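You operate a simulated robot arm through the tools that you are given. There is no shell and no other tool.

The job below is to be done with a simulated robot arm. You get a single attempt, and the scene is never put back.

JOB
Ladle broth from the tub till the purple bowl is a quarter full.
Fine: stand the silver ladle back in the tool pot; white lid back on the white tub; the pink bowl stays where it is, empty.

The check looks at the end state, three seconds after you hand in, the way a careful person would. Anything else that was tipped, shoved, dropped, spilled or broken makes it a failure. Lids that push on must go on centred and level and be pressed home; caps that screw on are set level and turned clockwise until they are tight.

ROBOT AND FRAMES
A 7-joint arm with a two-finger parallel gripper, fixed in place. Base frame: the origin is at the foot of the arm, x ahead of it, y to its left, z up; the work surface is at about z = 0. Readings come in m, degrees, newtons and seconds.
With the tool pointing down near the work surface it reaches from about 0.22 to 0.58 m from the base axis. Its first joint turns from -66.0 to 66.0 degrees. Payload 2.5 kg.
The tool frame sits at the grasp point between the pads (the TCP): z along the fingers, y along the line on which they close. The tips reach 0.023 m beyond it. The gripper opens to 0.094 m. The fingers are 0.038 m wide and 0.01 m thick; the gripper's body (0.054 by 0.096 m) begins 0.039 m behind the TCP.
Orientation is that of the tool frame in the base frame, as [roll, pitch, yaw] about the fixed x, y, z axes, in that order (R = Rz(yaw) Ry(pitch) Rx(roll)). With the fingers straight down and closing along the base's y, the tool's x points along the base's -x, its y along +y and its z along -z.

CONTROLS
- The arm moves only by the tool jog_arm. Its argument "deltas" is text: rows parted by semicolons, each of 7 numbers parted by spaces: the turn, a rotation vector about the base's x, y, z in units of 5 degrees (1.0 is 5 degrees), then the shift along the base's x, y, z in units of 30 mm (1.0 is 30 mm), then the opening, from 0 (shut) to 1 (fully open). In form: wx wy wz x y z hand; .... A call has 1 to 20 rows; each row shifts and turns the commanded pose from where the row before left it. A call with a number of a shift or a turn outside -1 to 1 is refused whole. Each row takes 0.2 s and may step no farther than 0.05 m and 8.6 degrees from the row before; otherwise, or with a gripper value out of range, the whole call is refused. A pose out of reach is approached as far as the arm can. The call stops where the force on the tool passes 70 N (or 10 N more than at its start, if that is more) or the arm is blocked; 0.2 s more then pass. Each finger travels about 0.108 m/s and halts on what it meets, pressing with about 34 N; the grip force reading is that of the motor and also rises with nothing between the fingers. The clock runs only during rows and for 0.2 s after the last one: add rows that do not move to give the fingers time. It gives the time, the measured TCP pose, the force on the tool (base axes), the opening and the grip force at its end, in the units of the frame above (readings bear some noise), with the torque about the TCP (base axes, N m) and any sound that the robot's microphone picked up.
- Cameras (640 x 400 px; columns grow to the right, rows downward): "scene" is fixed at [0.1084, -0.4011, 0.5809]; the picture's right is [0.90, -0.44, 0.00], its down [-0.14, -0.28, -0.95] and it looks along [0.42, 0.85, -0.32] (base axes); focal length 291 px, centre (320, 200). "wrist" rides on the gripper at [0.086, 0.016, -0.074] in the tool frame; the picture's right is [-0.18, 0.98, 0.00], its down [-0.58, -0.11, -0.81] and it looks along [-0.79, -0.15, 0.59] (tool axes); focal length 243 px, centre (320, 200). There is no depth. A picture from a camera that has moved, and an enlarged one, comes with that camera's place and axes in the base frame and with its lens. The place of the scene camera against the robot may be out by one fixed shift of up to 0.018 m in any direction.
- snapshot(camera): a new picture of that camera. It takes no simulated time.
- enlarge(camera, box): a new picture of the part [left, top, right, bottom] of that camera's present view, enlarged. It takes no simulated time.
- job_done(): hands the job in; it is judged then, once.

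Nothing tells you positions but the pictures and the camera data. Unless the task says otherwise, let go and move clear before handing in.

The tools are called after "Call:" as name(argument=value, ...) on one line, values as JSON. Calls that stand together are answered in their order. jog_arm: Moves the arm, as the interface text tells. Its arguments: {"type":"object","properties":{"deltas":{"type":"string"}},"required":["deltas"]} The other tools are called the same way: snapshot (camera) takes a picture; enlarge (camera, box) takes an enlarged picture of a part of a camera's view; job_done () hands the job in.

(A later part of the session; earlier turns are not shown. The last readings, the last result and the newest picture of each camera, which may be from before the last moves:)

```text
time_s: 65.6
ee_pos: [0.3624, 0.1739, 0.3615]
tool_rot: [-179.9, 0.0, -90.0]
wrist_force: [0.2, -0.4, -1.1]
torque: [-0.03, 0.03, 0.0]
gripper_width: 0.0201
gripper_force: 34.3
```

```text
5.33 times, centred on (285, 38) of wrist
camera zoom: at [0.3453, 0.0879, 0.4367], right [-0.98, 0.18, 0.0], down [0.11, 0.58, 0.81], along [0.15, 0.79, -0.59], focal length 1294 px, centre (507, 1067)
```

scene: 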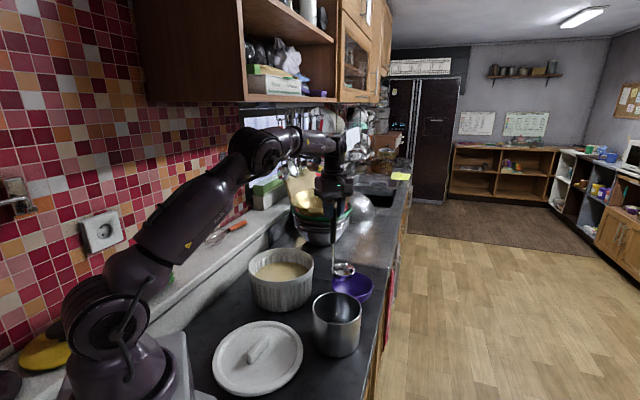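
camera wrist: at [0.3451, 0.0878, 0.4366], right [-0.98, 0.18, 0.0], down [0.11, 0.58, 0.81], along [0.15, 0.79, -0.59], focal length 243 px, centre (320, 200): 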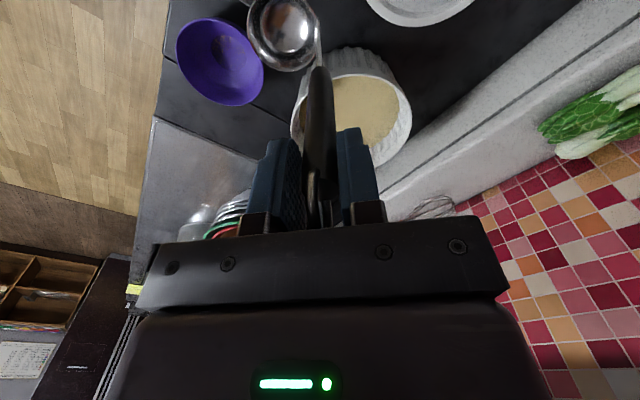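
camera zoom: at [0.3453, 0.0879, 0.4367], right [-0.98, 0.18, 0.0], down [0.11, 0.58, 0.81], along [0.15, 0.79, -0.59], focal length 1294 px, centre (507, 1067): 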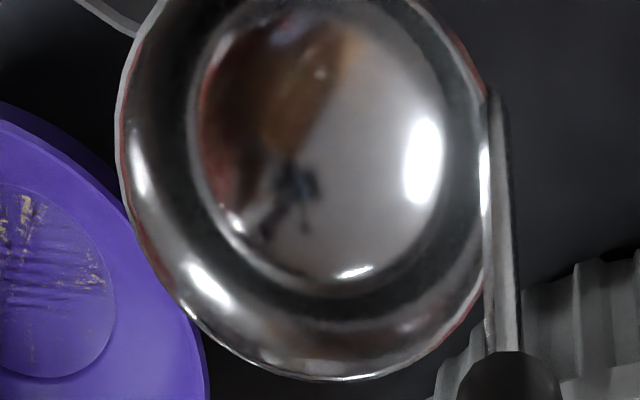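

Only a trace is in the bowl, so I'll scoop again and pour more slowly while watching. First, back over the tub.

Call:
jog_arm(deltas="0 0 0 -0.2 0.5 0.27 0;0 0 0 -0.3 0.8 0 0;0 0 0 -0.3 0.9 0 0;0 0 0 -0.3 0.9 0 0;0 0 0 -0.3 0.9 0 0;0 0 0 -0.3 0.8 0 0;0 0 0 -0.3 0.6 0 0;0 0 0 -0.1 0.33 0 0;0 0 0 0 0 0 0")

Call:
snapshot(camera="wrist")

Call:
enlarge(camera="scene", box=[240, 200, 400, 330])

```text
time_s: 67.6
ee_pos: [0.2972, 0.3445, 0.372]
tool_rot: [-179.9, -0.1, -90.0]
wrist_force: [-0.2, -0.1, -1.6]
torque: [0.01, 0.02, 0.02]
gripper_width: 0.0201
gripper_force: 34.0
```

```text
taken
camera wrist: at [0.2797, 0.2591, 0.4462], right [-0.98, 0.18, 0.0], down [0.11, 0.58, 0.81], along [0.15, 0.79, -0.59], focal length 243 px, centre (320, 200)
```

wrist: 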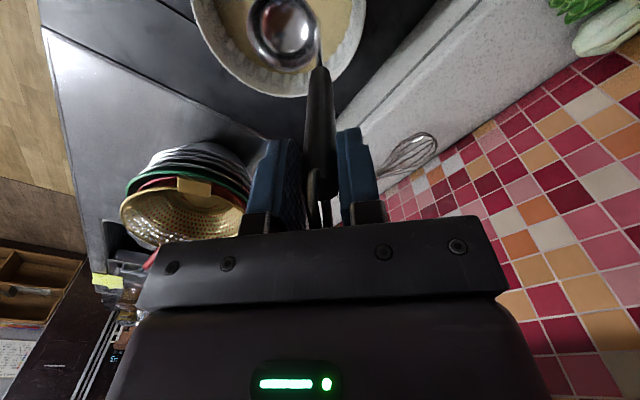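

```text
3.08 times, centred on (320, 265) of scene
camera zoom: at [0.1084, -0.4011, 0.5809], right [0.9, -0.44, 0.0], down [-0.14, -0.28, -0.95], along [0.42, 0.85, -0.32], focal length 894 px, centre (320, 0)
```

zoom: 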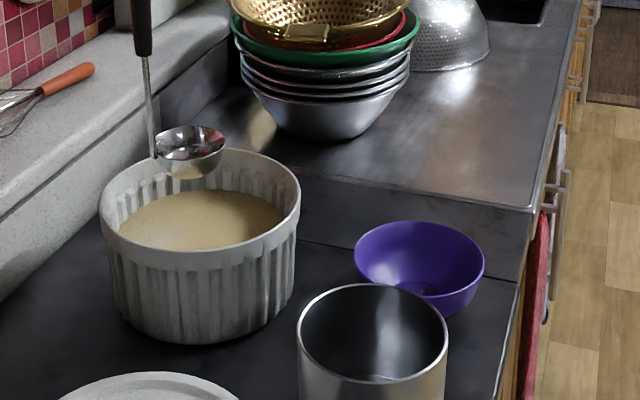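

The cup is centered over the broth. I'll dip it to the same depth as before and wait.

Call:
jog_arm(deltas="0 0 0 0.03 0.03 -0.6 0;0 0 0 0.03 0.03 -0.7 0;0 0 0 0 0 -0.7 0;0 0 0 0 0 -0.5 0;0 0 0 0 0 -0.4 0;0 0 0 0 0 -0.4 0;0 0 0 0 0 -0.4 0;0 0 0 0 0 0 0;0 0 0 0 0 0 0;0 0 0 0 0 0 0;0 0 0 0 0 0 0;0 0 0 0 0 0 0")

Call:
enlarge(camera="scene", box=[240, 200, 340, 310])

Call:
jog_arm(deltas="0 0 0 0 0 0.1 0;0 0 0 0 0 0.15 0;0 0 0 0 0 0.2 0;0 0 0 0 0 0.25 0;0 0 0 0 0 0.25 0;0 0 0 0 0 0.25 0;0 0 0 0 0 0.3 0;0 0 0 0 0 0.3 0;0 0 0 0 0 0.4 0;0 0 0 0 0 0.4 0;0 0 0 0 0 0.4 0;0 0 0 0 0 0.3 0;0 0 0 0 0 0.2 0;0 0 0 0 0 0.1 0;0 0 0 0 0 0 0;0 0 0 0 0 0 0")

Call:
enlarge(camera="scene", box=[240, 200, 340, 310])

Call:
enlarge(camera="wrist", box=[220, 0, 380, 110])

```text
time_s: 70.2
ee_pos: [0.2995, 0.3451, 0.2596]
tool_rot: [-179.9, 0.0, -89.9]
wrist_force: [-0.5, -0.2, -1.9]
torque: [0.0, 0.03, -0.01]
gripper_width: 0.0201
gripper_force: 33.6
```

```text
3.64 times, centred on (290, 255) of scene
camera zoom: at [0.1084, -0.4011, 0.5809], right [0.9, -0.44, 0.0], down [-0.14, -0.28, -0.95], along [0.42, 0.85, -0.32], focal length 1057 px, centre (429, 0)
```

zoom: 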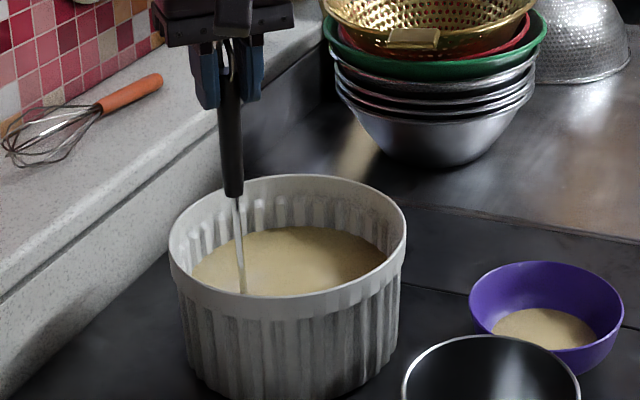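

```text
time_s: 73.6
ee_pos: [0.2994, 0.3456, 0.3703]
tool_rot: [-179.9, 0.0, -90.1]
wrist_force: [0.0, 0.7, -1.9]
torque: [-0.01, 0.02, 0.03]
gripper_width: 0.0202
gripper_force: 34.2
```

```text
3.64 times, centred on (290, 255) of scene
camera zoom: at [0.1084, -0.4011, 0.5809], right [0.9, -0.44, 0.0], down [-0.14, -0.28, -0.95], along [0.42, 0.85, -0.32], focal length 1057 px, centre (429, 0)
```

zoom: 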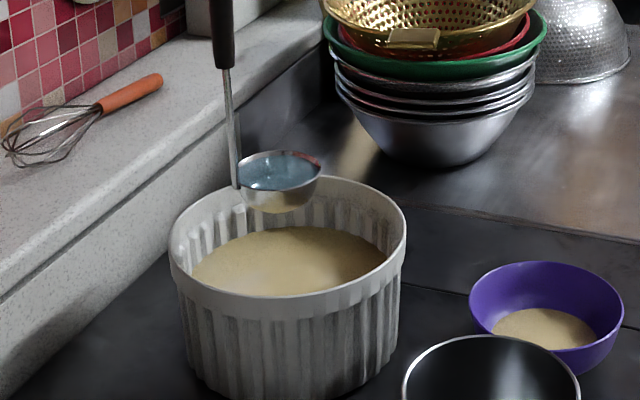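

```text
3.64 times, centred on (300, 55) of wrist
camera zoom: at [0.283, 0.2603, 0.4436], right [-0.98, 0.18, 0.0], down [0.11, 0.58, 0.81], along [0.15, 0.79, -0.59], focal length 882 px, centre (393, 727)
```

zoom: 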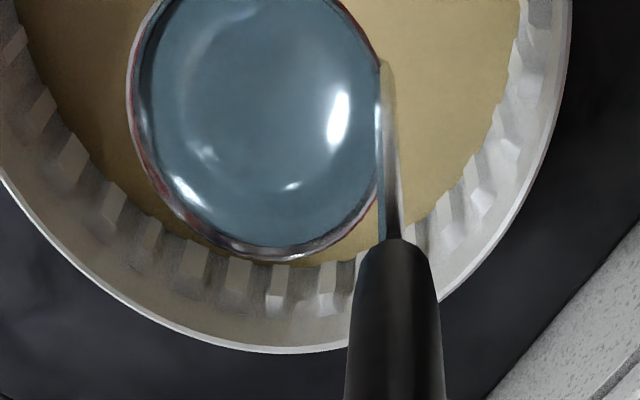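

Interesting: the bowl now shows a clear pool of broth — the rendering lagged behind. Before pouring any more I'll measure the bowl's level carefully.

Call:
enlarge(camera="scene", box=[325, 262, 381, 306])

Call:
enlarge(camera="scene", box=[290, 240, 400, 370])

```text
9.09 times, centred on (353, 284) of scene
camera zoom: at [0.1084, -0.4011, 0.5809], right [0.9, -0.44, 0.0], down [-0.14, -0.28, -0.95], along [0.42, 0.85, -0.32], focal length 2641 px, centre (20, -564)
```

zoom: 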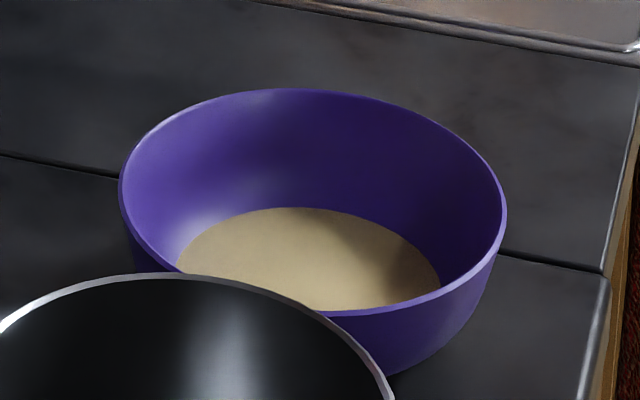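

```text
3.08 times, centred on (345, 305) of scene
camera zoom: at [0.1084, -0.4011, 0.5809], right [0.9, -0.44, 0.0], down [-0.14, -0.28, -0.95], along [0.42, 0.85, -0.32], focal length 894 px, centre (243, -123)
```

zoom: 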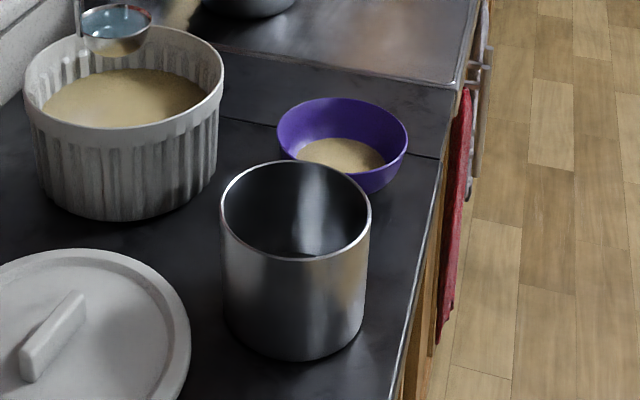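

The pool covers ~2/3 of the rim radius, so it might be anywhere between 12% and 30% by volume. I'll trim the cup slightly over the tub, then carry it slowly to where the wrist camera sees the bowl from above.

Call:
jog_arm(deltas="0.4 0 0 0 0 0 0;0.4 0 0 0 0 0 0;0.4 0 0 0 0 0 0;0 0 0 0 0 0 0;0 0 0 0 0 0 0;-0.4 0 0 0 0 0 0;-0.4 0 0 0 0 0 0;-0.4 0 0 0 0 0 0;0 0 0 0 0 0 0;0 0 0 0 0 0 0")

Call:
jog_arm(deltas="0 0 0 0.033 -0.094 0 0;0 0 0 0.067 -0.189 0 0;0 0 0 0.1 -0.283 0 0;0 0 0 0.133 -0.377 0 0;0 0 0 0.15 -0.424 0 0;0 0 0 0.15 -0.424 0 0;0 0 0 0.15 -0.424 0 0;0 0 0 0.15 -0.424 0 0;0 0 0 0.15 -0.424 0 0;0 0 0 0.15 -0.424 0 0;0 0 0 0.15 -0.424 0 0;0 0 0 0.15 -0.424 0 0;0 0 0 0.133 -0.377 0 0;0 0 0 0.133 -0.377 0 0;0 0 0 0.1 -0.283 0 0;0 0 0 0.067 -0.189 0 0;0 0 0 0.033 -0.094 0 0;0 0 0 0 0 0 0")

Call:
snapshot(camera="wrist")

Call:
enlarge(camera="wrist", box=[165, 5, 275, 115])

Call:
enlarge(camera="scene", box=[290, 220, 400, 350])

```text
time_s: 75.8
ee_pos: [0.2989, 0.3454, 0.3683]
tool_rot: [-179.9, -0.1, -89.9]
wrist_force: [-0.2, 0.6, -1.4]
torque: [-0.01, 0.04, -0.01]
gripper_width: 0.0201
gripper_force: 34.0
```

```text
time_s: 79.6
ee_pos: [0.3595, 0.1761, 0.3686]
tool_rot: [-179.9, 0.0, -89.9]
wrist_force: [-0.3, -0.2, -1.5]
torque: [0.0, 0.03, 0.01]
gripper_width: 0.0203
gripper_force: 33.9
```

```text
taken
camera wrist: at [0.3426, 0.0902, 0.4438], right [-0.98, 0.18, 0.0], down [0.11, 0.58, 0.81], along [0.15, 0.79, -0.59], focal length 243 px, centre (320, 200)
```

wrist: 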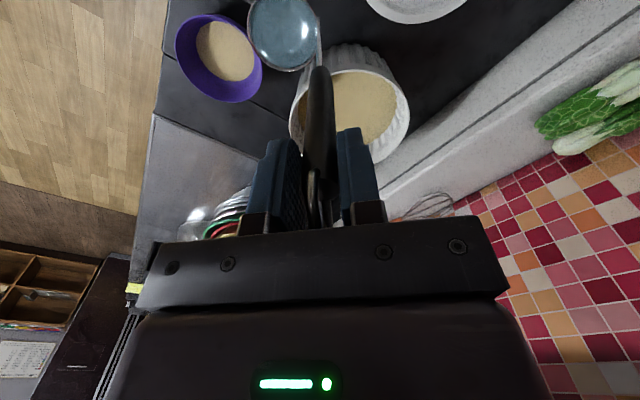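

```text
3.64 times, centred on (220, 60) of wrist
camera zoom: at [0.3426, 0.0902, 0.4438], right [-0.98, 0.18, 0.0], down [0.11, 0.58, 0.81], along [0.15, 0.79, -0.59], focal length 882 px, centre (684, 709)
```

zoom: 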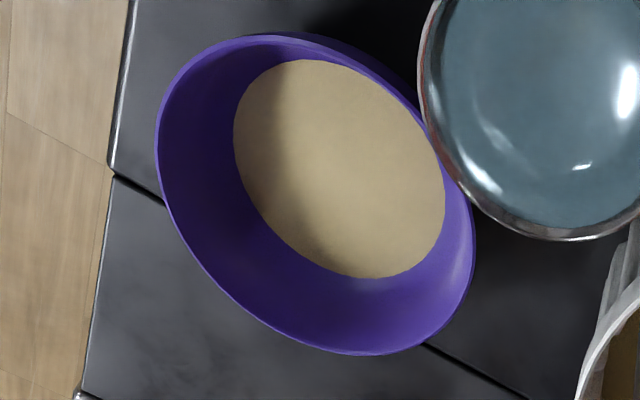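

```text
3.08 times, centred on (345, 285) of scene
camera zoom: at [0.1084, -0.4011, 0.5809], right [0.9, -0.44, 0.0], down [-0.14, -0.28, -0.95], along [0.42, 0.85, -0.32], focal length 894 px, centre (243, -62)
```

zoom: 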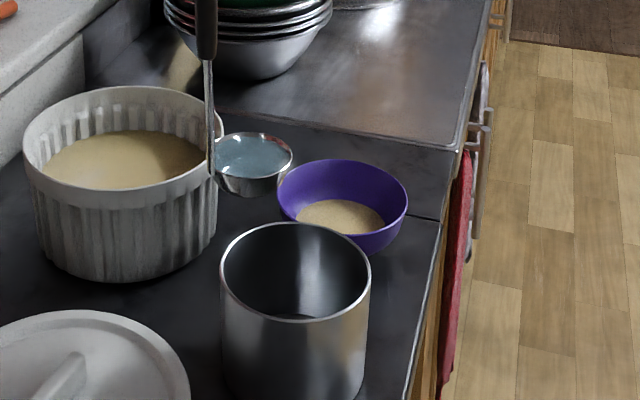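

Nothing spilled in transit. I estimate the bowl is ~13–16% full by volume (about 10 mm deep), so a partial second pour is needed; I'll carry the cup over the bowl slowly.

Call:
jog_arm(deltas="0 0 0 0.064 0.049 -0.045 0;0 0 0 0.129 0.099 -0.091 0;0 0 0 0.225 0.173 -0.159 0;0 0 0 0.322 0.247 -0.2265 0;0 0 0 0.322 0.247 -0.2265 0;0 0 0 0.322 0.247 -0.2265 0;0 0 0 0.322 0.247 -0.2265 0;0 0 0 0.322 0.247 -0.2265 0;0 0 0 0.322 0.247 -0.2265 0;0 0 0 0.322 0.247 -0.2265 0;0 0 0 0.322 0.247 -0.2265 0;0 0 0 0.322 0.247 -0.2265 0;0 0 0 0.225 0.173 -0.159 0;0 0 0 0.129 0.099 -0.091 0;0 0 0 0.064 0.049 -0.045 0;0 0 0 0 0 0 0;0 0 0 0 0 0 0")

Call:
enlarge(camera="scene", box=[290, 220, 400, 330])

```text
time_s: 83.2
ee_pos: [0.4731, 0.2623, 0.2883]
tool_rot: [-179.9, 0.0, -90.0]
wrist_force: [0.0, 0.2, -1.7]
torque: [0.05, 0.03, 0.01]
gripper_width: 0.0202
gripper_force: 34.4
```

```text
3.64 times, centred on (345, 275) of scene
camera zoom: at [0.1084, -0.4011, 0.5809], right [0.9, -0.44, 0.0], down [-0.14, -0.28, -0.95], along [0.42, 0.85, -0.32], focal length 1057 px, centre (229, -73)
```

zoom: 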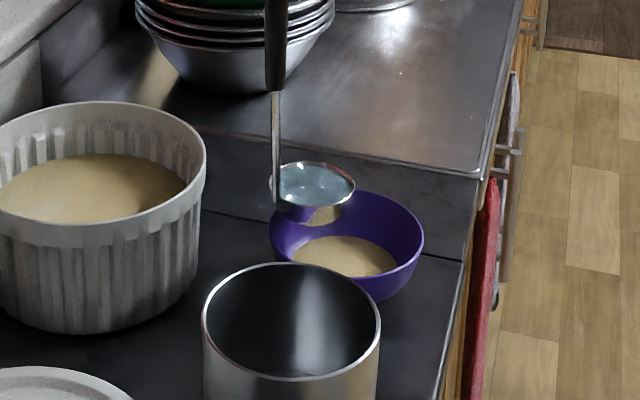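

The cup is poised over the bowl. I'll tilt to about 28°, hold, then ease back.

Call:
jog_arm(deltas="0.5 0 0 0.03 -0.293 0.01 0;0.5 0 0 0.03 -0.293 0.01 0;0.5 0 0 0.03 -0.293 0.01 0;0.5 0 0 0.03 -0.293 0.01 0;0.5 0 0 0.03 -0.294 -0.02 0;0.5 0 0 0.03 -0.294 -0.02 0;0.5 0 0 0.03 -0.294 -0.02 0;0.5 0 0 0.03 -0.294 -0.02 0;0.5 0 0 0 -0.284 -0.078 0;0.5 0 0 0 -0.284 -0.078 0;0.5 0 0 0 -0.284 -0.078 0;0 0 0 0 0 0 0;0 0 0 0 0 0 0;0 0 0 0 0 0 0;0 0 0 0 0 0 0")

Call:
enlarge(camera="scene", box=[290, 220, 400, 330])

Call:
enlarge(camera="wrist", box=[200, 0, 380, 110])

```text
time_s: 86.4
ee_pos: [0.4793, 0.1669, 0.2823]
tool_rot: [-179.9, 27.5, -90.0]
wrist_force: [-0.1, -0.7, -0.7]
torque: [-0.12, 0.07, 0.01]
gripper_width: 0.0199
gripper_force: 34.2
```

```text
3.64 times, centred on (345, 275) of scene
camera zoom: at [0.1084, -0.4011, 0.5809], right [0.9, -0.44, 0.0], down [-0.14, -0.28, -0.95], along [0.42, 0.85, -0.32], focal length 1057 px, centre (229, -73)
```

zoom: 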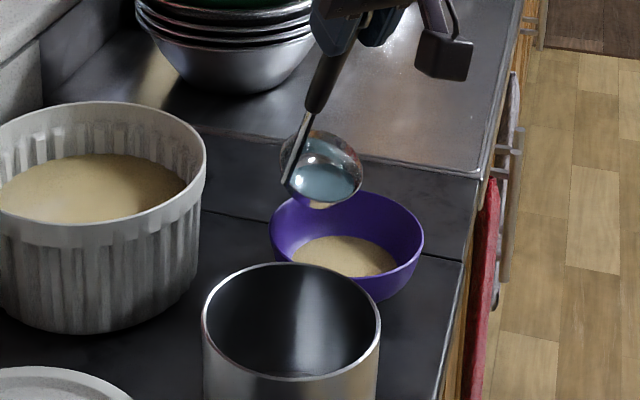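

```text
3.56 times, centred on (290, 55) of wrist
camera zoom: at [0.4623, 0.0562, 0.309], right [-0.98, 0.16, 0.08], down [0.11, 0.14, 0.98], along [0.15, 0.98, -0.16], focal length 863 px, centre (427, 716)
```

zoom: 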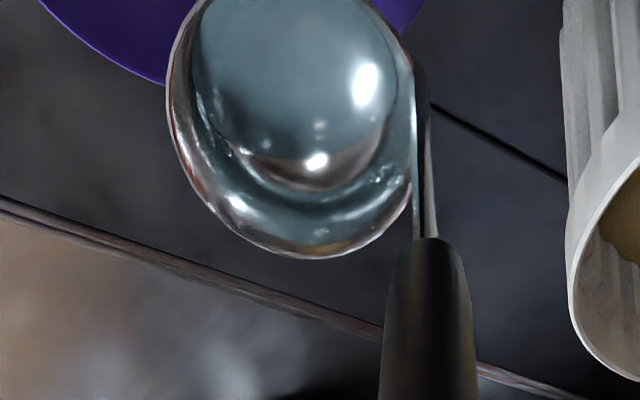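

It settled at 28° with the cup still partly full. I'll level the cup and wait several seconds for the bowl's level to show.

Call:
jog_arm(deltas="-0.5 0 0 0 0.284 0.08 0;-1 0 0 0 0.568 0.17 0;-1 0 0 0 0.588 0.08 0;-1 0 0 -0.05 0.588 0.06 0;-1 0 0 -0.1 0.56 0 0;-1 0 0 -0.1 0.52 0 0;0 0 0 0 0 0 0;0 0 0 0 0 0 0;0 0 0 0 0 0 0;0 0 0 0 0 0 0;0 0 0 0 0 0 0;0 0 0 0 0 0 0;0 0 0 0 0 0 0;0 0 0 0 0 0 0;0 0 0 0 0 0 0;0 0 0 0 0 0 0;0 0 0 0 0 0 0;0 0 0 0 0 0 0;0 0 0 0 0 0 0;0 0 0 0 0 0 0")

Call:
jog_arm(deltas="0 0 0 0 0 0 0;0 0 0 0 0 0 0;0 0 0 0 0 0 0;0 0 0 0 0 0 0;0 0 0 0 0 0 0;0 0 0 0 0 0 0;0 0 0 0 0 0 0;0 0 0 0 0 0 0;0 0 0 0 0 0 0;0 0 0 0 0 0 0;0 0 0 0 0 0 0;0 0 0 0 0 0 0;0 0 0 0 0 0 0;0 0 0 0 0 0 0;0 0 0 0 0 0 0;0 0 0 0 0 0 0;0 0 0 0 0 0 0;0 0 0 0 0 0 0;0 0 0 0 0 0 0;0 0 0 0 0 0 0")

Call:
enlarge(camera="scene", box=[290, 220, 400, 330])

Call:
enlarge(camera="scene", box=[325, 262, 381, 306])

```text
time_s: 90.6
ee_pos: [0.4713, 0.26, 0.2941]
tool_rot: [-180.0, 0.0, -90.0]
wrist_force: [-0.9, -0.3, -1.5]
torque: [0.01, 0.01, 0.02]
gripper_width: 0.02
gripper_force: 33.9
```

```text
time_s: 94.8
ee_pos: [0.4717, 0.2578, 0.2945]
tool_rot: [-179.8, 0.0, -90.0]
wrist_force: [-0.4, -0.1, -0.3]
torque: [0.02, 0.01, -0.01]
gripper_width: 0.0199
gripper_force: 34.0
```

```text
3.64 times, centred on (345, 275) of scene
camera zoom: at [0.1084, -0.4011, 0.5809], right [0.9, -0.44, 0.0], down [-0.14, -0.28, -0.95], along [0.42, 0.85, -0.32], focal length 1057 px, centre (229, -73)
```

zoom: 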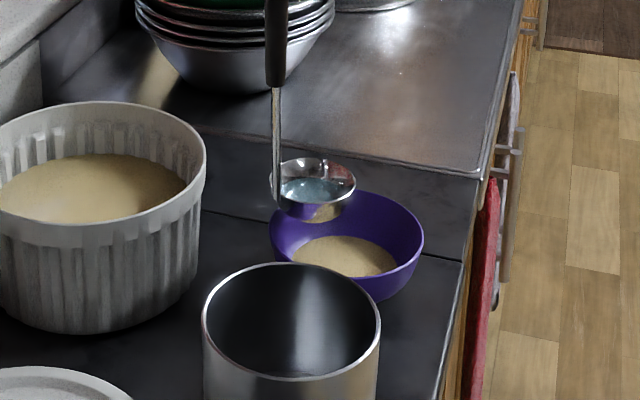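

```text
9.09 times, centred on (353, 284) of scene
camera zoom: at [0.1084, -0.4011, 0.5809], right [0.9, -0.44, 0.0], down [-0.14, -0.28, -0.95], along [0.42, 0.85, -0.32], focal length 2641 px, centre (20, -564)
```

zoom: 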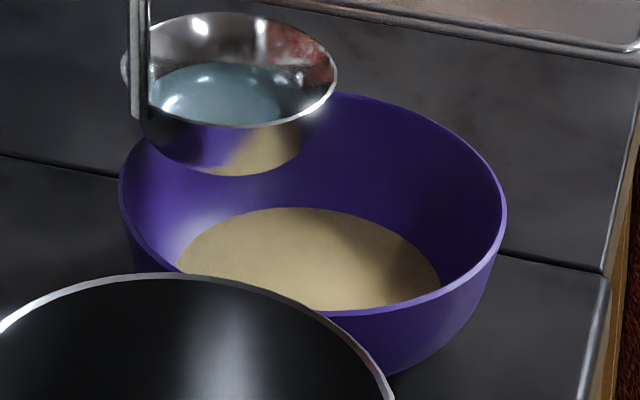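

The cup is down to under half, but the bowl picture hasn't updated yet, just as before. I'll wait a few more seconds.

Call:
jog_arm(deltas="0 0 0 0 0 0 0;0 0 0 0 0 0 0;0 0 0 0 0 0 0;0 0 0 0 0 0 0;0 0 0 0 0 0 0;0 0 0 0 0 0 0;0 0 0 0 0 0 0;0 0 0 0 0 0 0;0 0 0 0 0 0 0;0 0 0 0 0 0 0;0 0 0 0 0 0 0;0 0 0 0 0 0 0;0 0 0 0 0 0 0;0 0 0 0 0 0 0;0 0 0 0 0 0 0;0 0 0 0 0 0 0;0 0 0 0 0 0 0;0 0 0 0 0 0 0;0 0 0 0 0 0 0;0 0 0 0 0 0 0")

Call:
enlarge(camera="scene", box=[325, 262, 381, 306])

```text
time_s: 99.0
ee_pos: [0.4725, 0.2588, 0.2945]
tool_rot: [-179.9, 0.0, -90.1]
wrist_force: [-0.9, -0.6, -1.8]
torque: [-0.01, 0.0, 0.02]
gripper_width: 0.0199
gripper_force: 33.9
```

```text
9.09 times, centred on (353, 284) of scene
camera zoom: at [0.1084, -0.4011, 0.5809], right [0.9, -0.44, 0.0], down [-0.14, -0.28, -0.95], along [0.42, 0.85, -0.32], focal length 2641 px, centre (20, -564)
```

zoom: 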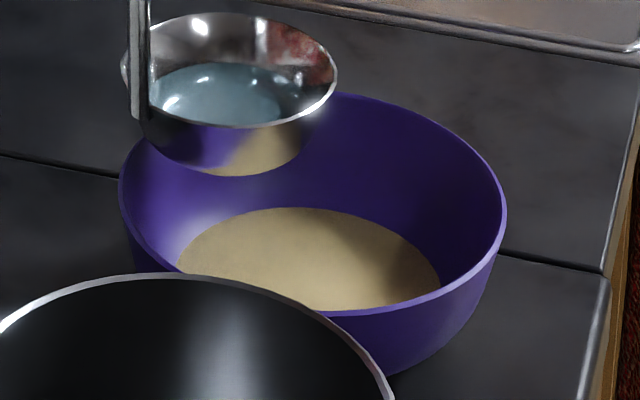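

The bowl's picture seems to refresh only at a later event (last time, after the next dip). By my tally about 1.3 cups are in the bowl, roughly a quarter; I'll go back to the tub and dip to see the updated level.

Call:
jog_arm(deltas="0 0 0 -0.1 0 0.3 0;0 0 0 -0.25 -0.1 0.5 0;0 0 0 -0.4 -0.3 0.6 0;0 0 0 -0.5 -0.4 0.6 0;0 0 0 -0.5 -0.5 0.4 0;0 0 0 -0.5 -0.5 0.1 0;0 0 0 -0.5 -0.4 0 0;0 0 0 -0.5 -0.3 0 0;0 0 0 -0.4 0 0 0;0 0 0 -0.3 0.2 0 0;0 0 0 -0.3 0.4 0 0;0 0 0 -0.3 0.6 0 0;0 0 0 -0.3 0.7 0 0;0 0 0 -0.3 0.8 0 0;0 0 0 -0.25 0.8 0 0;0 0 0 -0.2 0.8 0 0;0 0 0 -0.1 0.7 0 0;0 0 0 -0.1 0.4 0 0;0 0 0 0 0 0 0")

Call:
snapshot(camera="wrist")

Call:
enlarge(camera="scene", box=[240, 200, 400, 330])

```text
time_s: 103.0
ee_pos: [0.298, 0.3469, 0.3668]
tool_rot: [-179.9, 0.0, -90.0]
wrist_force: [0.2, 0.5, -2.1]
torque: [-0.02, 0.02, -0.02]
gripper_width: 0.0201
gripper_force: 33.9
```

```text
taken
camera wrist: at [0.2812, 0.2618, 0.4424], right [-0.98, 0.18, 0.0], down [0.11, 0.58, 0.81], along [0.15, 0.79, -0.59], focal length 243 px, centre (320, 200)
```

wrist: 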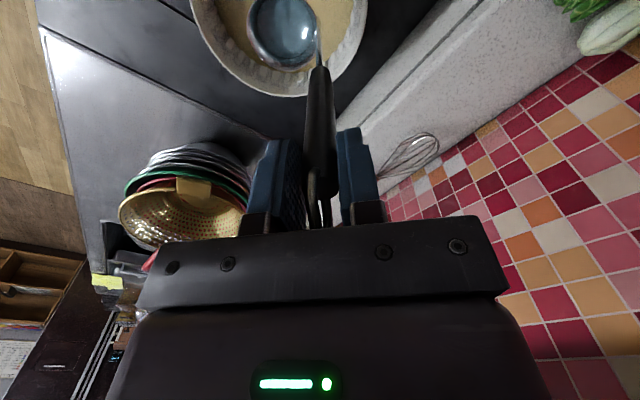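

```text
3.08 times, centred on (320, 265) of scene
camera zoom: at [0.1084, -0.4011, 0.5809], right [0.9, -0.44, 0.0], down [-0.14, -0.28, -0.95], along [0.42, 0.85, -0.32], focal length 894 px, centre (320, 0)
```

zoom: 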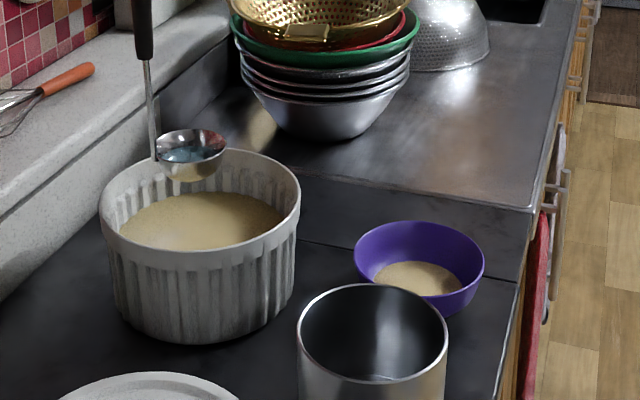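

Now dip again and look at the bowl.

Call:
jog_arm(deltas="0 0 0 0.03 0 -0.6 0;0 0 0 0 0 -0.7 0;0 0 0 0 0 -0.7 0;0 0 0 0 0 -0.5 0;0 0 0 0 0 -0.4 0;0 0 0 0 0 -0.4 0;0 0 0 0 0 -0.25 0;0 0 0 0 0 0 0;0 0 0 0 0 0 0;0 0 0 0 0 0 0;0 0 0 0 0 0 0;0 0 0 0 0 0 0")

Call:
enlarge(camera="scene", box=[325, 262, 381, 306])

Call:
enlarge(camera="scene", box=[240, 200, 400, 330])

```text
time_s: 105.6
ee_pos: [0.2986, 0.3462, 0.2615]
tool_rot: [-179.9, 0.0, -89.9]
wrist_force: [0.8, 0.0, -1.3]
torque: [0.01, 0.04, -0.03]
gripper_width: 0.0201
gripper_force: 34.2
```

```text
9.09 times, centred on (353, 284) of scene
camera zoom: at [0.1084, -0.4011, 0.5809], right [0.9, -0.44, 0.0], down [-0.14, -0.28, -0.95], along [0.42, 0.85, -0.32], focal length 2641 px, centre (20, -564)
```

zoom: 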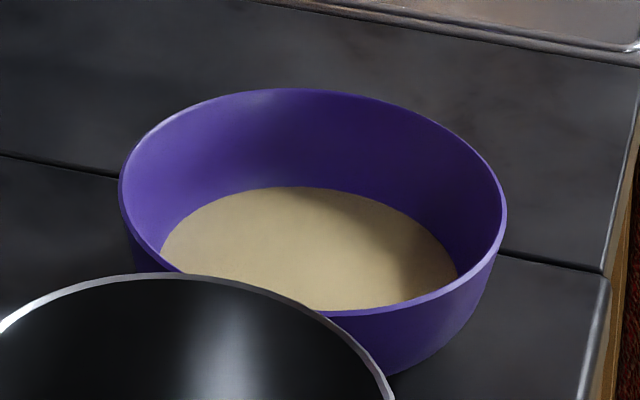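

```text
3.08 times, centred on (320, 265) of scene
camera zoom: at [0.1084, -0.4011, 0.5809], right [0.9, -0.44, 0.0], down [-0.14, -0.28, -0.95], along [0.42, 0.85, -0.32], focal length 894 px, centre (320, 0)
```

zoom: 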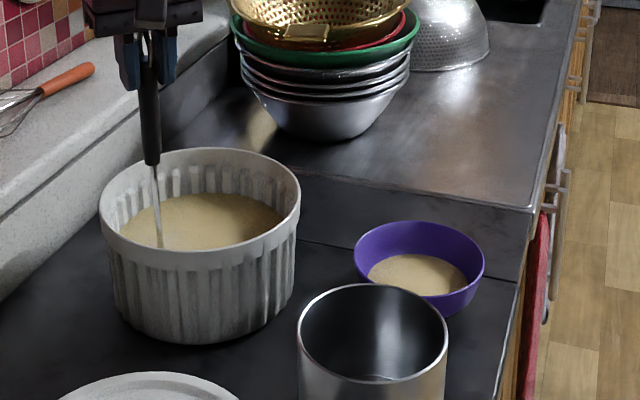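

Confirmed: the picture refreshes on dipping. From the disc size and depth I now estimate ~20% by volume (about 73 of 360 ml), so roughly 0.3 cup more. I'll lift, tip the excess back into the tub at 27.5° so about a third of a cup remains, and level.

Call:
jog_arm(deltas="0 0 0 0 0 0.15 0;0 0 0 0 0 0.25 0;0 0 0 0 0 0.35 0;0 0 0 0 0 0.4 0;0 0 0 0 0 0.4 0;0 0 0 0 0 0.4 0;0 0 0 0 0 0.3 0;0 0 0 0 0 0.1 0;0 0 0 0 0 0 0")

Call:
jog_arm(deltas="0.5 0 0 0 -0.25 0.01 0;0.5 0 0 0 -0.25 0.01 0;0.5 0 0 0 -0.25 0.01 0;0.5 0 0 0 -0.25 0.01 0;0.5 0 0 0 -0.25 -0.02 0;0.5 0 0 0 -0.25 -0.02 0;0.5 0 0 0 -0.25 -0.02 0;0.5 0 0 0 -0.25 -0.02 0;0.5 0 0 0 -0.25 -0.06 0;0.5 0 0 0 -0.25 -0.06 0;0.5 0 0 0 -0.25 -0.06 0;0 0 0 0 0 0 0;0 0 0 0 0 0 0;0 0 0 0 0 0 0;0 0 0 0 0 0 0")

Call:
enlarge(camera="scene", box=[240, 200, 400, 330])

```text
time_s: 107.6
ee_pos: [0.2995, 0.3477, 0.333]
tool_rot: [-179.9, -0.1, -89.9]
wrist_force: [1.1, 0.5, -0.9]
torque: [0.01, 0.04, -0.05]
gripper_width: 0.0199
gripper_force: 34.5
```

```text
time_s: 110.8
ee_pos: [0.2994, 0.2628, 0.3271]
tool_rot: [-179.9, 27.5, -90.0]
wrist_force: [1.1, -0.2, -1.5]
torque: [-0.08, 0.0, 0.03]
gripper_width: 0.02
gripper_force: 33.8
```

```text
3.08 times, centred on (320, 265) of scene
camera zoom: at [0.1084, -0.4011, 0.5809], right [0.9, -0.44, 0.0], down [-0.14, -0.28, -0.95], along [0.42, 0.85, -0.32], focal length 894 px, centre (320, 0)
```

zoom: 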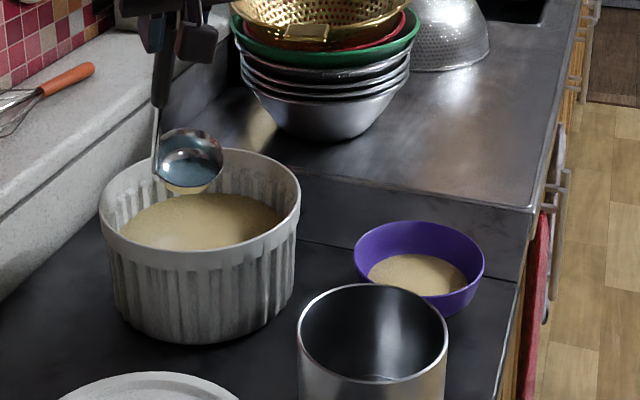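

The excess went back into the tub. I'll level the cup, raise, and carry the remaining third toward the bowl.

Call:
jog_arm(deltas="-0.5 0 0 0 0.25 0.1 0;-1 0 0 0 0.5 0.2 0;-1 0 0 0 0.5 0.2 0;-1 0 0 0 0.5 0.2 0;-1 0 0 0 0.5 0.2 0;-1 0 0 0 0.5 0.3 0;0 0 0 0 0 0.15 0;0 0 0 0 0 0 0")

Call:
jog_arm(deltas="0 0 0 0.05 -0.15 0 0;0 0 0 0.1 -0.3 0 0;0 0 0 0.15 -0.45 0 0;0 0 0 0.2 -0.6 0 0;0 0 0 0.2 -0.6 0 0;0 0 0 0.2 -0.6 0 0;0 0 0 0.25 -0.6 0 0;0 0 0 0.25 -0.6 0 0;0 0 0 0.3 -0.6 0 0;0 0 0 0.3 -0.5 0 0;0 0 0 0.35 -0.3 0 0;0 0 0 0.4 -0.1 -0.1 0;0 0 0 0.4 0.2 -0.2 0;0 0 0 0.4 0.3 -0.35 0;0 0 0 0.4 0.4 -0.4 0;0 0 0 0.4 0.4 -0.4 0;0 0 0 0.35 0.4 -0.4 0;0 0 0 0.3 0.4 -0.3 0;0 0 0 0.2 0.3 -0.2 0;0 0 0 0 0 0 0")

Call:
enlarge(camera="scene", box=[270, 200, 400, 330])

```text
time_s: 112.6
ee_pos: [0.2994, 0.3452, 0.3668]
tool_rot: [-179.9, 0.0, -90.1]
wrist_force: [0.3, -0.2, -1.4]
torque: [0.03, 0.01, -0.01]
gripper_width: 0.0201
gripper_force: 33.9
```

```text
time_s: 116.8
ee_pos: [0.4527, 0.2555, 0.2937]
tool_rot: [-179.9, 0.0, -90.0]
wrist_force: [0.7, -0.2, -1.0]
torque: [0.0, 0.02, 0.0]
gripper_width: 0.0201
gripper_force: 33.8
```

```text
3.08 times, centred on (335, 265) of scene
camera zoom: at [0.1084, -0.4011, 0.5809], right [0.9, -0.44, 0.0], down [-0.14, -0.28, -0.95], along [0.42, 0.85, -0.32], focal length 894 px, centre (274, 0)
```

zoom: 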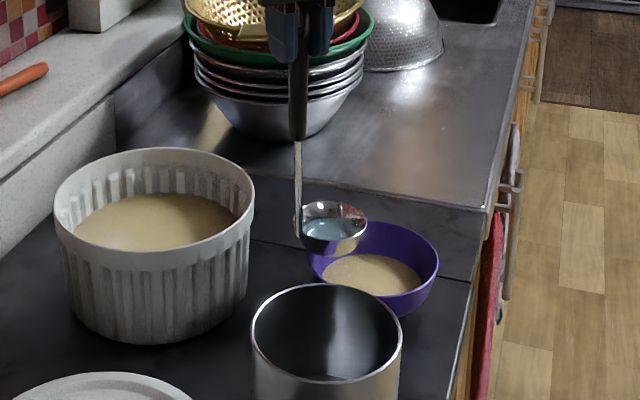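

The cup is over the bowl with about a third of a cup. I'll tilt to 60° around the lip to empty it.

Call:
jog_arm(deltas="0.5 0 0 0.2 -0.22 0 0;0.5 0 0 0.2 -0.24 0 0;1 0 0 0.2 -0.52 0 0;1 0 0 0.1 -0.588 -0.04 0;1 0 0 0.1 -0.588 -0.04 0;0.5 0 0 0 -0.284 -0.078 0;0.5 0 0 0 -0.284 -0.078 0;0.5 0 0 0 -0.284 -0.078 0;0.5 0 0 0 -0.284 -0.078 0;0.5 0 0 0 -0.266 -0.126 0;0.5 0 0 0 -0.266 -0.126 0;0.5 0 0 0 -0.266 -0.126 0;0.5 0 0 0 -0.266 -0.126 0;0 0 0 0 0 0 0")

Call:
enlarge(camera="scene", box=[290, 210, 400, 330])

Call:
jog_arm(deltas="0.5 0 0 0 -0.24 -0.171 0;0.5 0 0 0 -0.24 -0.171 0;0.5 0 0 0 -0.24 -0.171 0;0.5 0 0 0 -0.24 -0.171 0;0.5 0 0 0 -0.2075 -0.21 0;0.5 0 0 0 -0.2075 -0.21 0;0.5 0 0 0 -0.2075 -0.21 0;0.5 0 0 0 -0.2075 -0.21 0;0 0 0 0 0 0 0;0 0 0 0 0 0 0;0 0 0 0 0 0 0")

Call:
jog_arm(deltas="-1 0 0 0 0.415 0.42 0;-1 0 0 0 0.415 0.42 0;-1 0 0 0 0.48 0.342 0;-1 0 0 0 0.48 0.342 0;-1 0 0 0 0.532 0.27 0;-1 0 0 0 0.532 0.27 0;-1 0 0 0 0.568 0.18 0;-1 0 0 0 0.568 0.18 0;-1 0 0 -0.05 0.588 0.08 0;-1 0 0 -0.05 0.588 0.08 0;-1 0 0 -0.1 0.55 0 0;-1 0 0 -0.15 0.5 0 0;0 0 0 0 0 0 0;0 0 0 0 0 0 0")

Call:
enlarge(camera="scene", box=[290, 210, 400, 330])

```text
time_s: 119.8
ee_pos: [0.4794, 0.126, 0.2687]
tool_rot: [-179.9, 39.9, -89.9]
wrist_force: [-0.1, 0.0, -1.4]
torque: [-0.11, 0.01, 0.02]
gripper_width: 0.0202
gripper_force: 34.0
```

```text
3.33 times, centred on (345, 270) of scene
camera zoom: at [0.1084, -0.4011, 0.5809], right [0.9, -0.44, 0.0], down [-0.14, -0.28, -0.95], along [0.42, 0.85, -0.32], focal length 968 px, centre (237, -33)
```

zoom: 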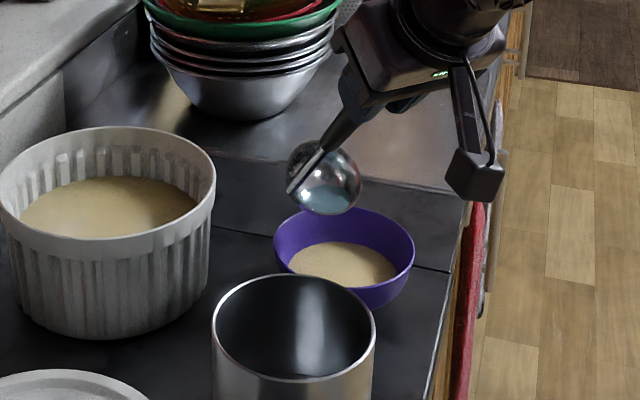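

```text
time_s: 122.2
ee_pos: [0.4789, 0.0739, 0.2227]
tool_rot: [-179.9, 60.0, -89.9]
wrist_force: [-0.1, 0.0, -0.8]
torque: [-0.1, 0.01, 0.03]
gripper_width: 0.0201
gripper_force: 33.8
```

```text
time_s: 125.2
ee_pos: [0.4685, 0.258, 0.3014]
tool_rot: [-179.9, -0.2, -90.1]
wrist_force: [0.2, -0.4, -0.3]
torque: [0.01, 0.01, 0.0]
gripper_width: 0.02
gripper_force: 34.1
```

```text
3.33 times, centred on (345, 270) of scene
camera zoom: at [0.1084, -0.4011, 0.5809], right [0.9, -0.44, 0.0], down [-0.14, -0.28, -0.95], along [0.42, 0.85, -0.32], focal length 968 px, centre (237, -33)
```

zoom: 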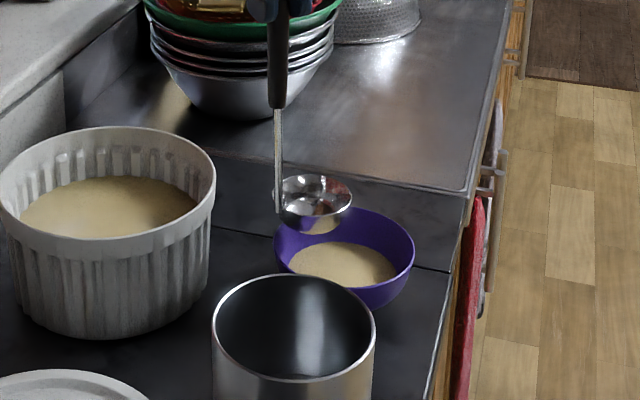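

The cup is empty and nothing is spilled; by tally the bowl holds ~1.64 cups ≈ 25%. Now I'll carry the ladle back toward the pot, restoring the original grip orientation.

Call:
jog_arm(deltas="0 0 0 -0.3 -0.05 0.6 0;0 0 0 -0.45 -0.15 0.7 0;0 0 0 -0.5 -0.2 0.7 0;0 0 0 -0.5 -0.2 0.5 0;0 0 0 -0.45 -0.15 0.3 0;0 0 -0.936 -0.18 -0.103 0 0;0 0 -0.936 -0.18 -0.103 0 0;0 0 -0.936 -0.18 -0.103 0 0;0 0 -0.936 -0.18 -0.103 0 0;0 0 -0.936 -0.18 -0.103 0 0;0 0 -0.936 -0.18 -0.103 0 0;0 0 -0.936 -0.18 -0.103 0 0;0 0 -0.936 -0.18 -0.103 0 0;0 0 -0.936 -0.18 -0.103 0 0;0 0 -0.936 -0.18 -0.103 0 0;0 0 -0.936 -0.18 -0.103 0 0;0 0 0 0 0 0 0")

Call:
snapshot(camera="wrist")

Call:
enlarge(camera="scene", box=[230, 160, 390, 340])

```text
time_s: 128.8
ee_pos: [0.3427, 0.2035, 0.3838]
tool_rot: [-179.9, 0.0, -141.5]
wrist_force: [0.3, 0.2, -1.5]
torque: [0.0, 0.03, -0.02]
gripper_width: 0.0198
gripper_force: 33.7
```

```text
taken
camera wrist: at [0.2632, 0.1619, 0.4594], right [-0.47, 0.88, 0.0], down [0.52, 0.28, 0.81], along [0.71, 0.38, -0.59], focal length 243 px, centre (320, 200)
```

wrist: 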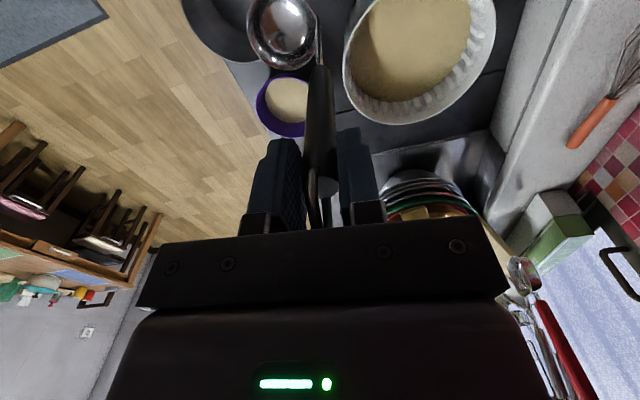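

```text
2.22 times, centred on (310, 250) of scene
camera zoom: at [0.1084, -0.4011, 0.5809], right [0.9, -0.44, 0.0], down [-0.14, -0.28, -0.95], along [0.42, 0.85, -0.32], focal length 646 px, centre (342, 89)
```

zoom: 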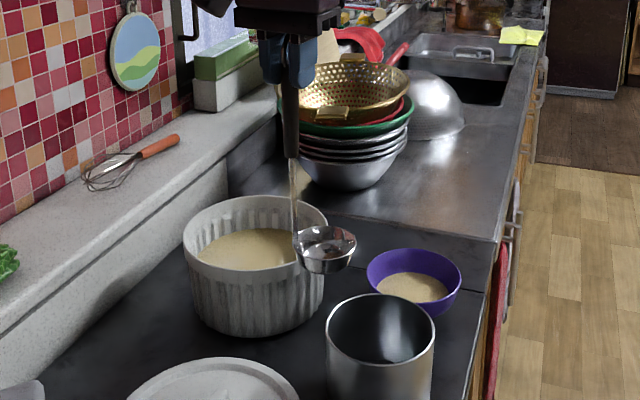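

The ladle is empty and upright beside the pot; I'll tilt it back to its original lean and position above the pot.

Call:
jog_arm(deltas="-0.6 -0.575 0 -0.023 -0.128 -0.065 0;-0.6 -0.575 0 -0.023 -0.128 -0.065 0;-0.6 -0.575 0 -0.023 -0.128 -0.065 0;-0.6 -0.575 0 -0.023 -0.128 -0.065 0;-0.6 -0.575 0 -0.023 -0.128 -0.065 0;0 0 0 0 0 0 0")

Call:
enlarge(camera="wrist", box=[220, 0, 420, 150])

Call:
enlarge(camera="scene", box=[270, 190, 390, 360])

```text
time_s: 130.2
ee_pos: [0.3401, 0.1831, 0.3748]
tool_rot: [-159.1, 1.9, -141.1]
wrist_force: [-0.1, -0.1, -0.6]
torque: [0.06, 0.03, 0.03]
gripper_width: 0.0197
gripper_force: 34.2
```

```text
2.67 times, centred on (320, 75) of wrist
camera zoom: at [0.2434, 0.1605, 0.4363], right [-0.42, 0.84, -0.34], down [0.32, 0.49, 0.81], along [0.85, 0.24, -0.47], focal length 647 px, centre (320, 533)
```

zoom: 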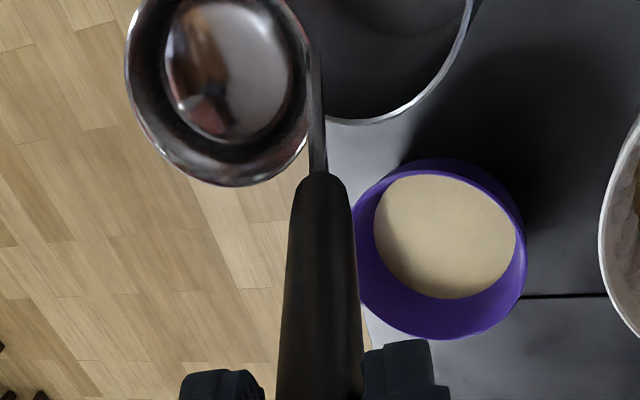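

```text
2.35 times, centred on (330, 275) of scene
camera zoom: at [0.1084, -0.4011, 0.5809], right [0.9, -0.44, 0.0], down [-0.14, -0.28, -0.95], along [0.42, 0.85, -0.32], focal length 684 px, centre (296, 24)
```

zoom: 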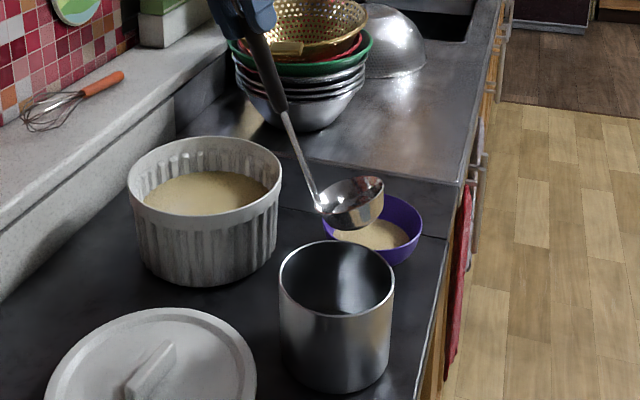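

The ladle pose matches the original. Before lowering, I'll zoom into the bowl to verify the level.

Call:
enlarge(camera="wrist", box=[320, 55, 390, 130])

Call:
enlarge(camera="scene", box=[325, 262, 381, 306])

```text
5.33 times, centred on (355, 92) of wrist
camera zoom: at [0.2434, 0.1605, 0.4363], right [-0.42, 0.84, -0.34], down [0.32, 0.49, 0.81], along [0.85, 0.24, -0.47], focal length 1294 px, centre (133, 773)
```

zoom: 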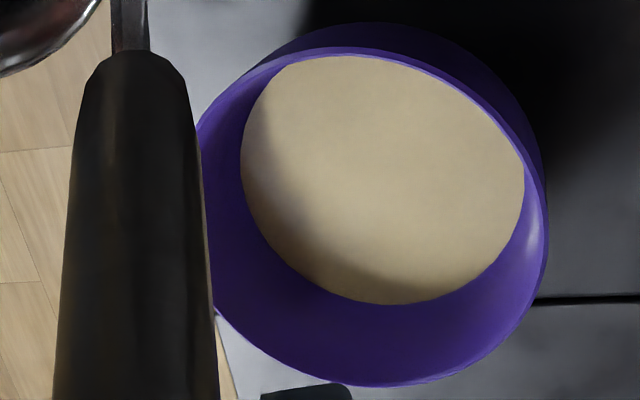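

```text
9.09 times, centred on (353, 284) of scene
camera zoom: at [0.1084, -0.4011, 0.5809], right [0.9, -0.44, 0.0], down [-0.14, -0.28, -0.95], along [0.42, 0.85, -0.32], focal length 2641 px, centre (20, -564)
```

zoom: 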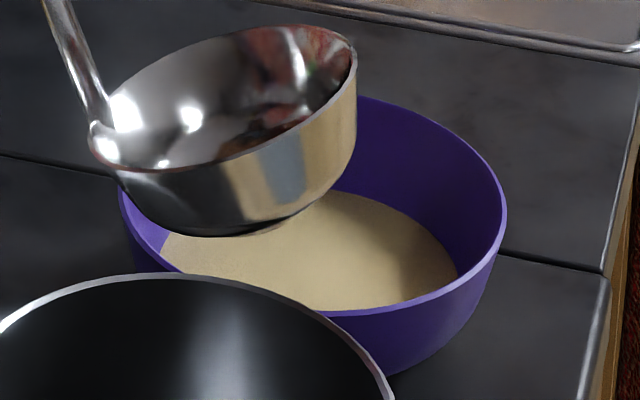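

The displayed level (before the last third of a cup) is ~19–20%, so with that addition it should be about 23–25% — good. Now I'll lower the ladle straight down into the pot.

Call:
jog_arm(deltas="0 0 0 0 0 -0.5 0;0 0 0 0 0 -0.7 0;0 0 0 0 0 -0.7 0;0 0 0 0 0 -0.7 0;0 0 0 0 0 -0.5 0;0 0 0 0 0 0 0")

Call:
enlarge(camera="scene", box=[270, 190, 390, 360])

Call:
snapshot(camera="wrist")

```text
time_s: 131.6
ee_pos: [0.3379, 0.1838, 0.2806]
tool_rot: [-159.2, 1.9, -141.2]
wrist_force: [1.0, 0.7, -1.4]
torque: [0.06, 0.08, 0.0]
gripper_width: 0.0196
gripper_force: 34.2
```

```text
2.35 times, centred on (330, 275) of scene
camera zoom: at [0.1084, -0.4011, 0.5809], right [0.9, -0.44, 0.0], down [-0.14, -0.28, -0.95], along [0.42, 0.85, -0.32], focal length 684 px, centre (296, 24)
```

zoom: 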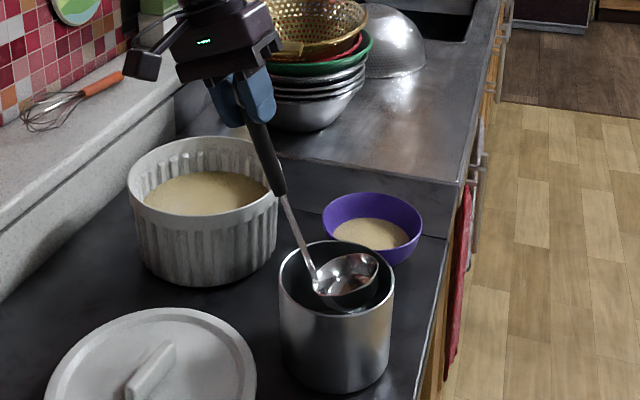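

```text
taken
camera wrist: at [0.2425, 0.1613, 0.3426], right [-0.42, 0.84, -0.34], down [0.32, 0.49, 0.81], along [0.85, 0.24, -0.47], focal length 243 px, centre (320, 200)
```

wrist: 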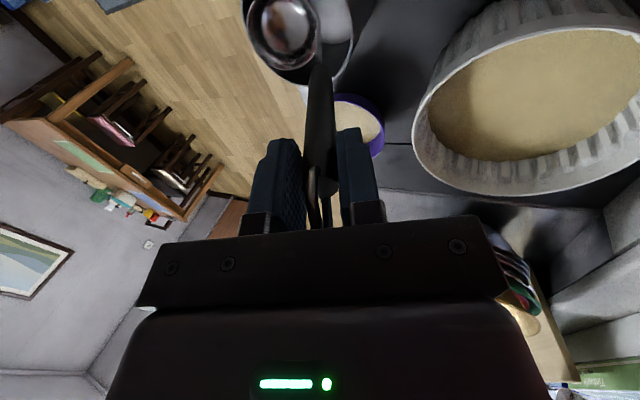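

The cup is entering the pot without contact. I'll continue down gently.

Call:
jog_arm(deltas="0 0 0 0.03 0 -0.5 0;0 0 0 0.03 0 -0.5 0;0 0 0 0 0 -0.4 0;0 0 0 0 0 -0.3 0;0 0 0 0 0 -0.2 0;0 0 0 0 0 0 0")

Call:
enlarge(camera="scene", box=[270, 190, 390, 360])

```text
time_s: 133.0
ee_pos: [0.3407, 0.1831, 0.2272]
tool_rot: [-159.2, 1.9, -141.0]
wrist_force: [-0.3, -0.4, -0.2]
torque: [0.04, 0.02, 0.02]
gripper_width: 0.0198
gripper_force: 33.8
```

```text
2.35 times, centred on (330, 275) of scene
camera zoom: at [0.1084, -0.4011, 0.5809], right [0.9, -0.44, 0.0], down [-0.14, -0.28, -0.95], along [0.42, 0.85, -0.32], focal length 684 px, centre (296, 24)
```

zoom: 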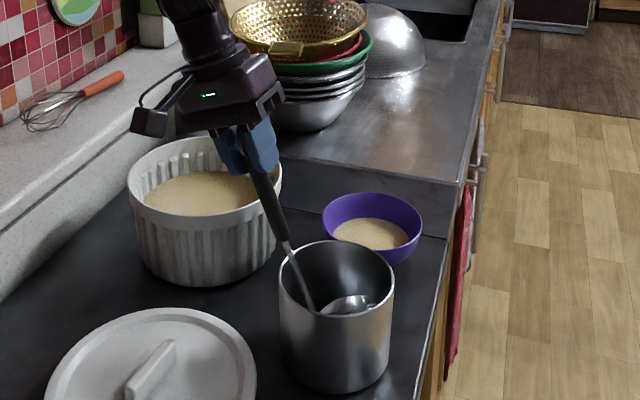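

Nearly down; I'll step the last centimetre while watching the force.

Call:
jog_arm(deltas="0 0 0 0 0 -0.15 0;0 0 0 0 0 -0.1 0;0 0 0 0 0 0 0")

Call:
jog_arm(deltas="0 0 0 0 0 -0.08 0;0 0 0 0 0 0 0")

```text
time_s: 133.8
ee_pos: [0.3406, 0.1835, 0.2189]
tool_rot: [-159.2, 1.9, -141.2]
wrist_force: [0.6, 0.0, -0.1]
torque: [0.05, 0.08, 0.0]
gripper_width: 0.0198
gripper_force: 34.0
```

```text
time_s: 134.4
ee_pos: [0.341, 0.1846, 0.2167]
tool_rot: [-159.2, 1.9, -141.1]
wrist_force: [-4.8, 3.1, 11.7]
torque: [-0.35, -0.08, -0.09]
gripper_width: 0.0199
gripper_force: 34.2
```

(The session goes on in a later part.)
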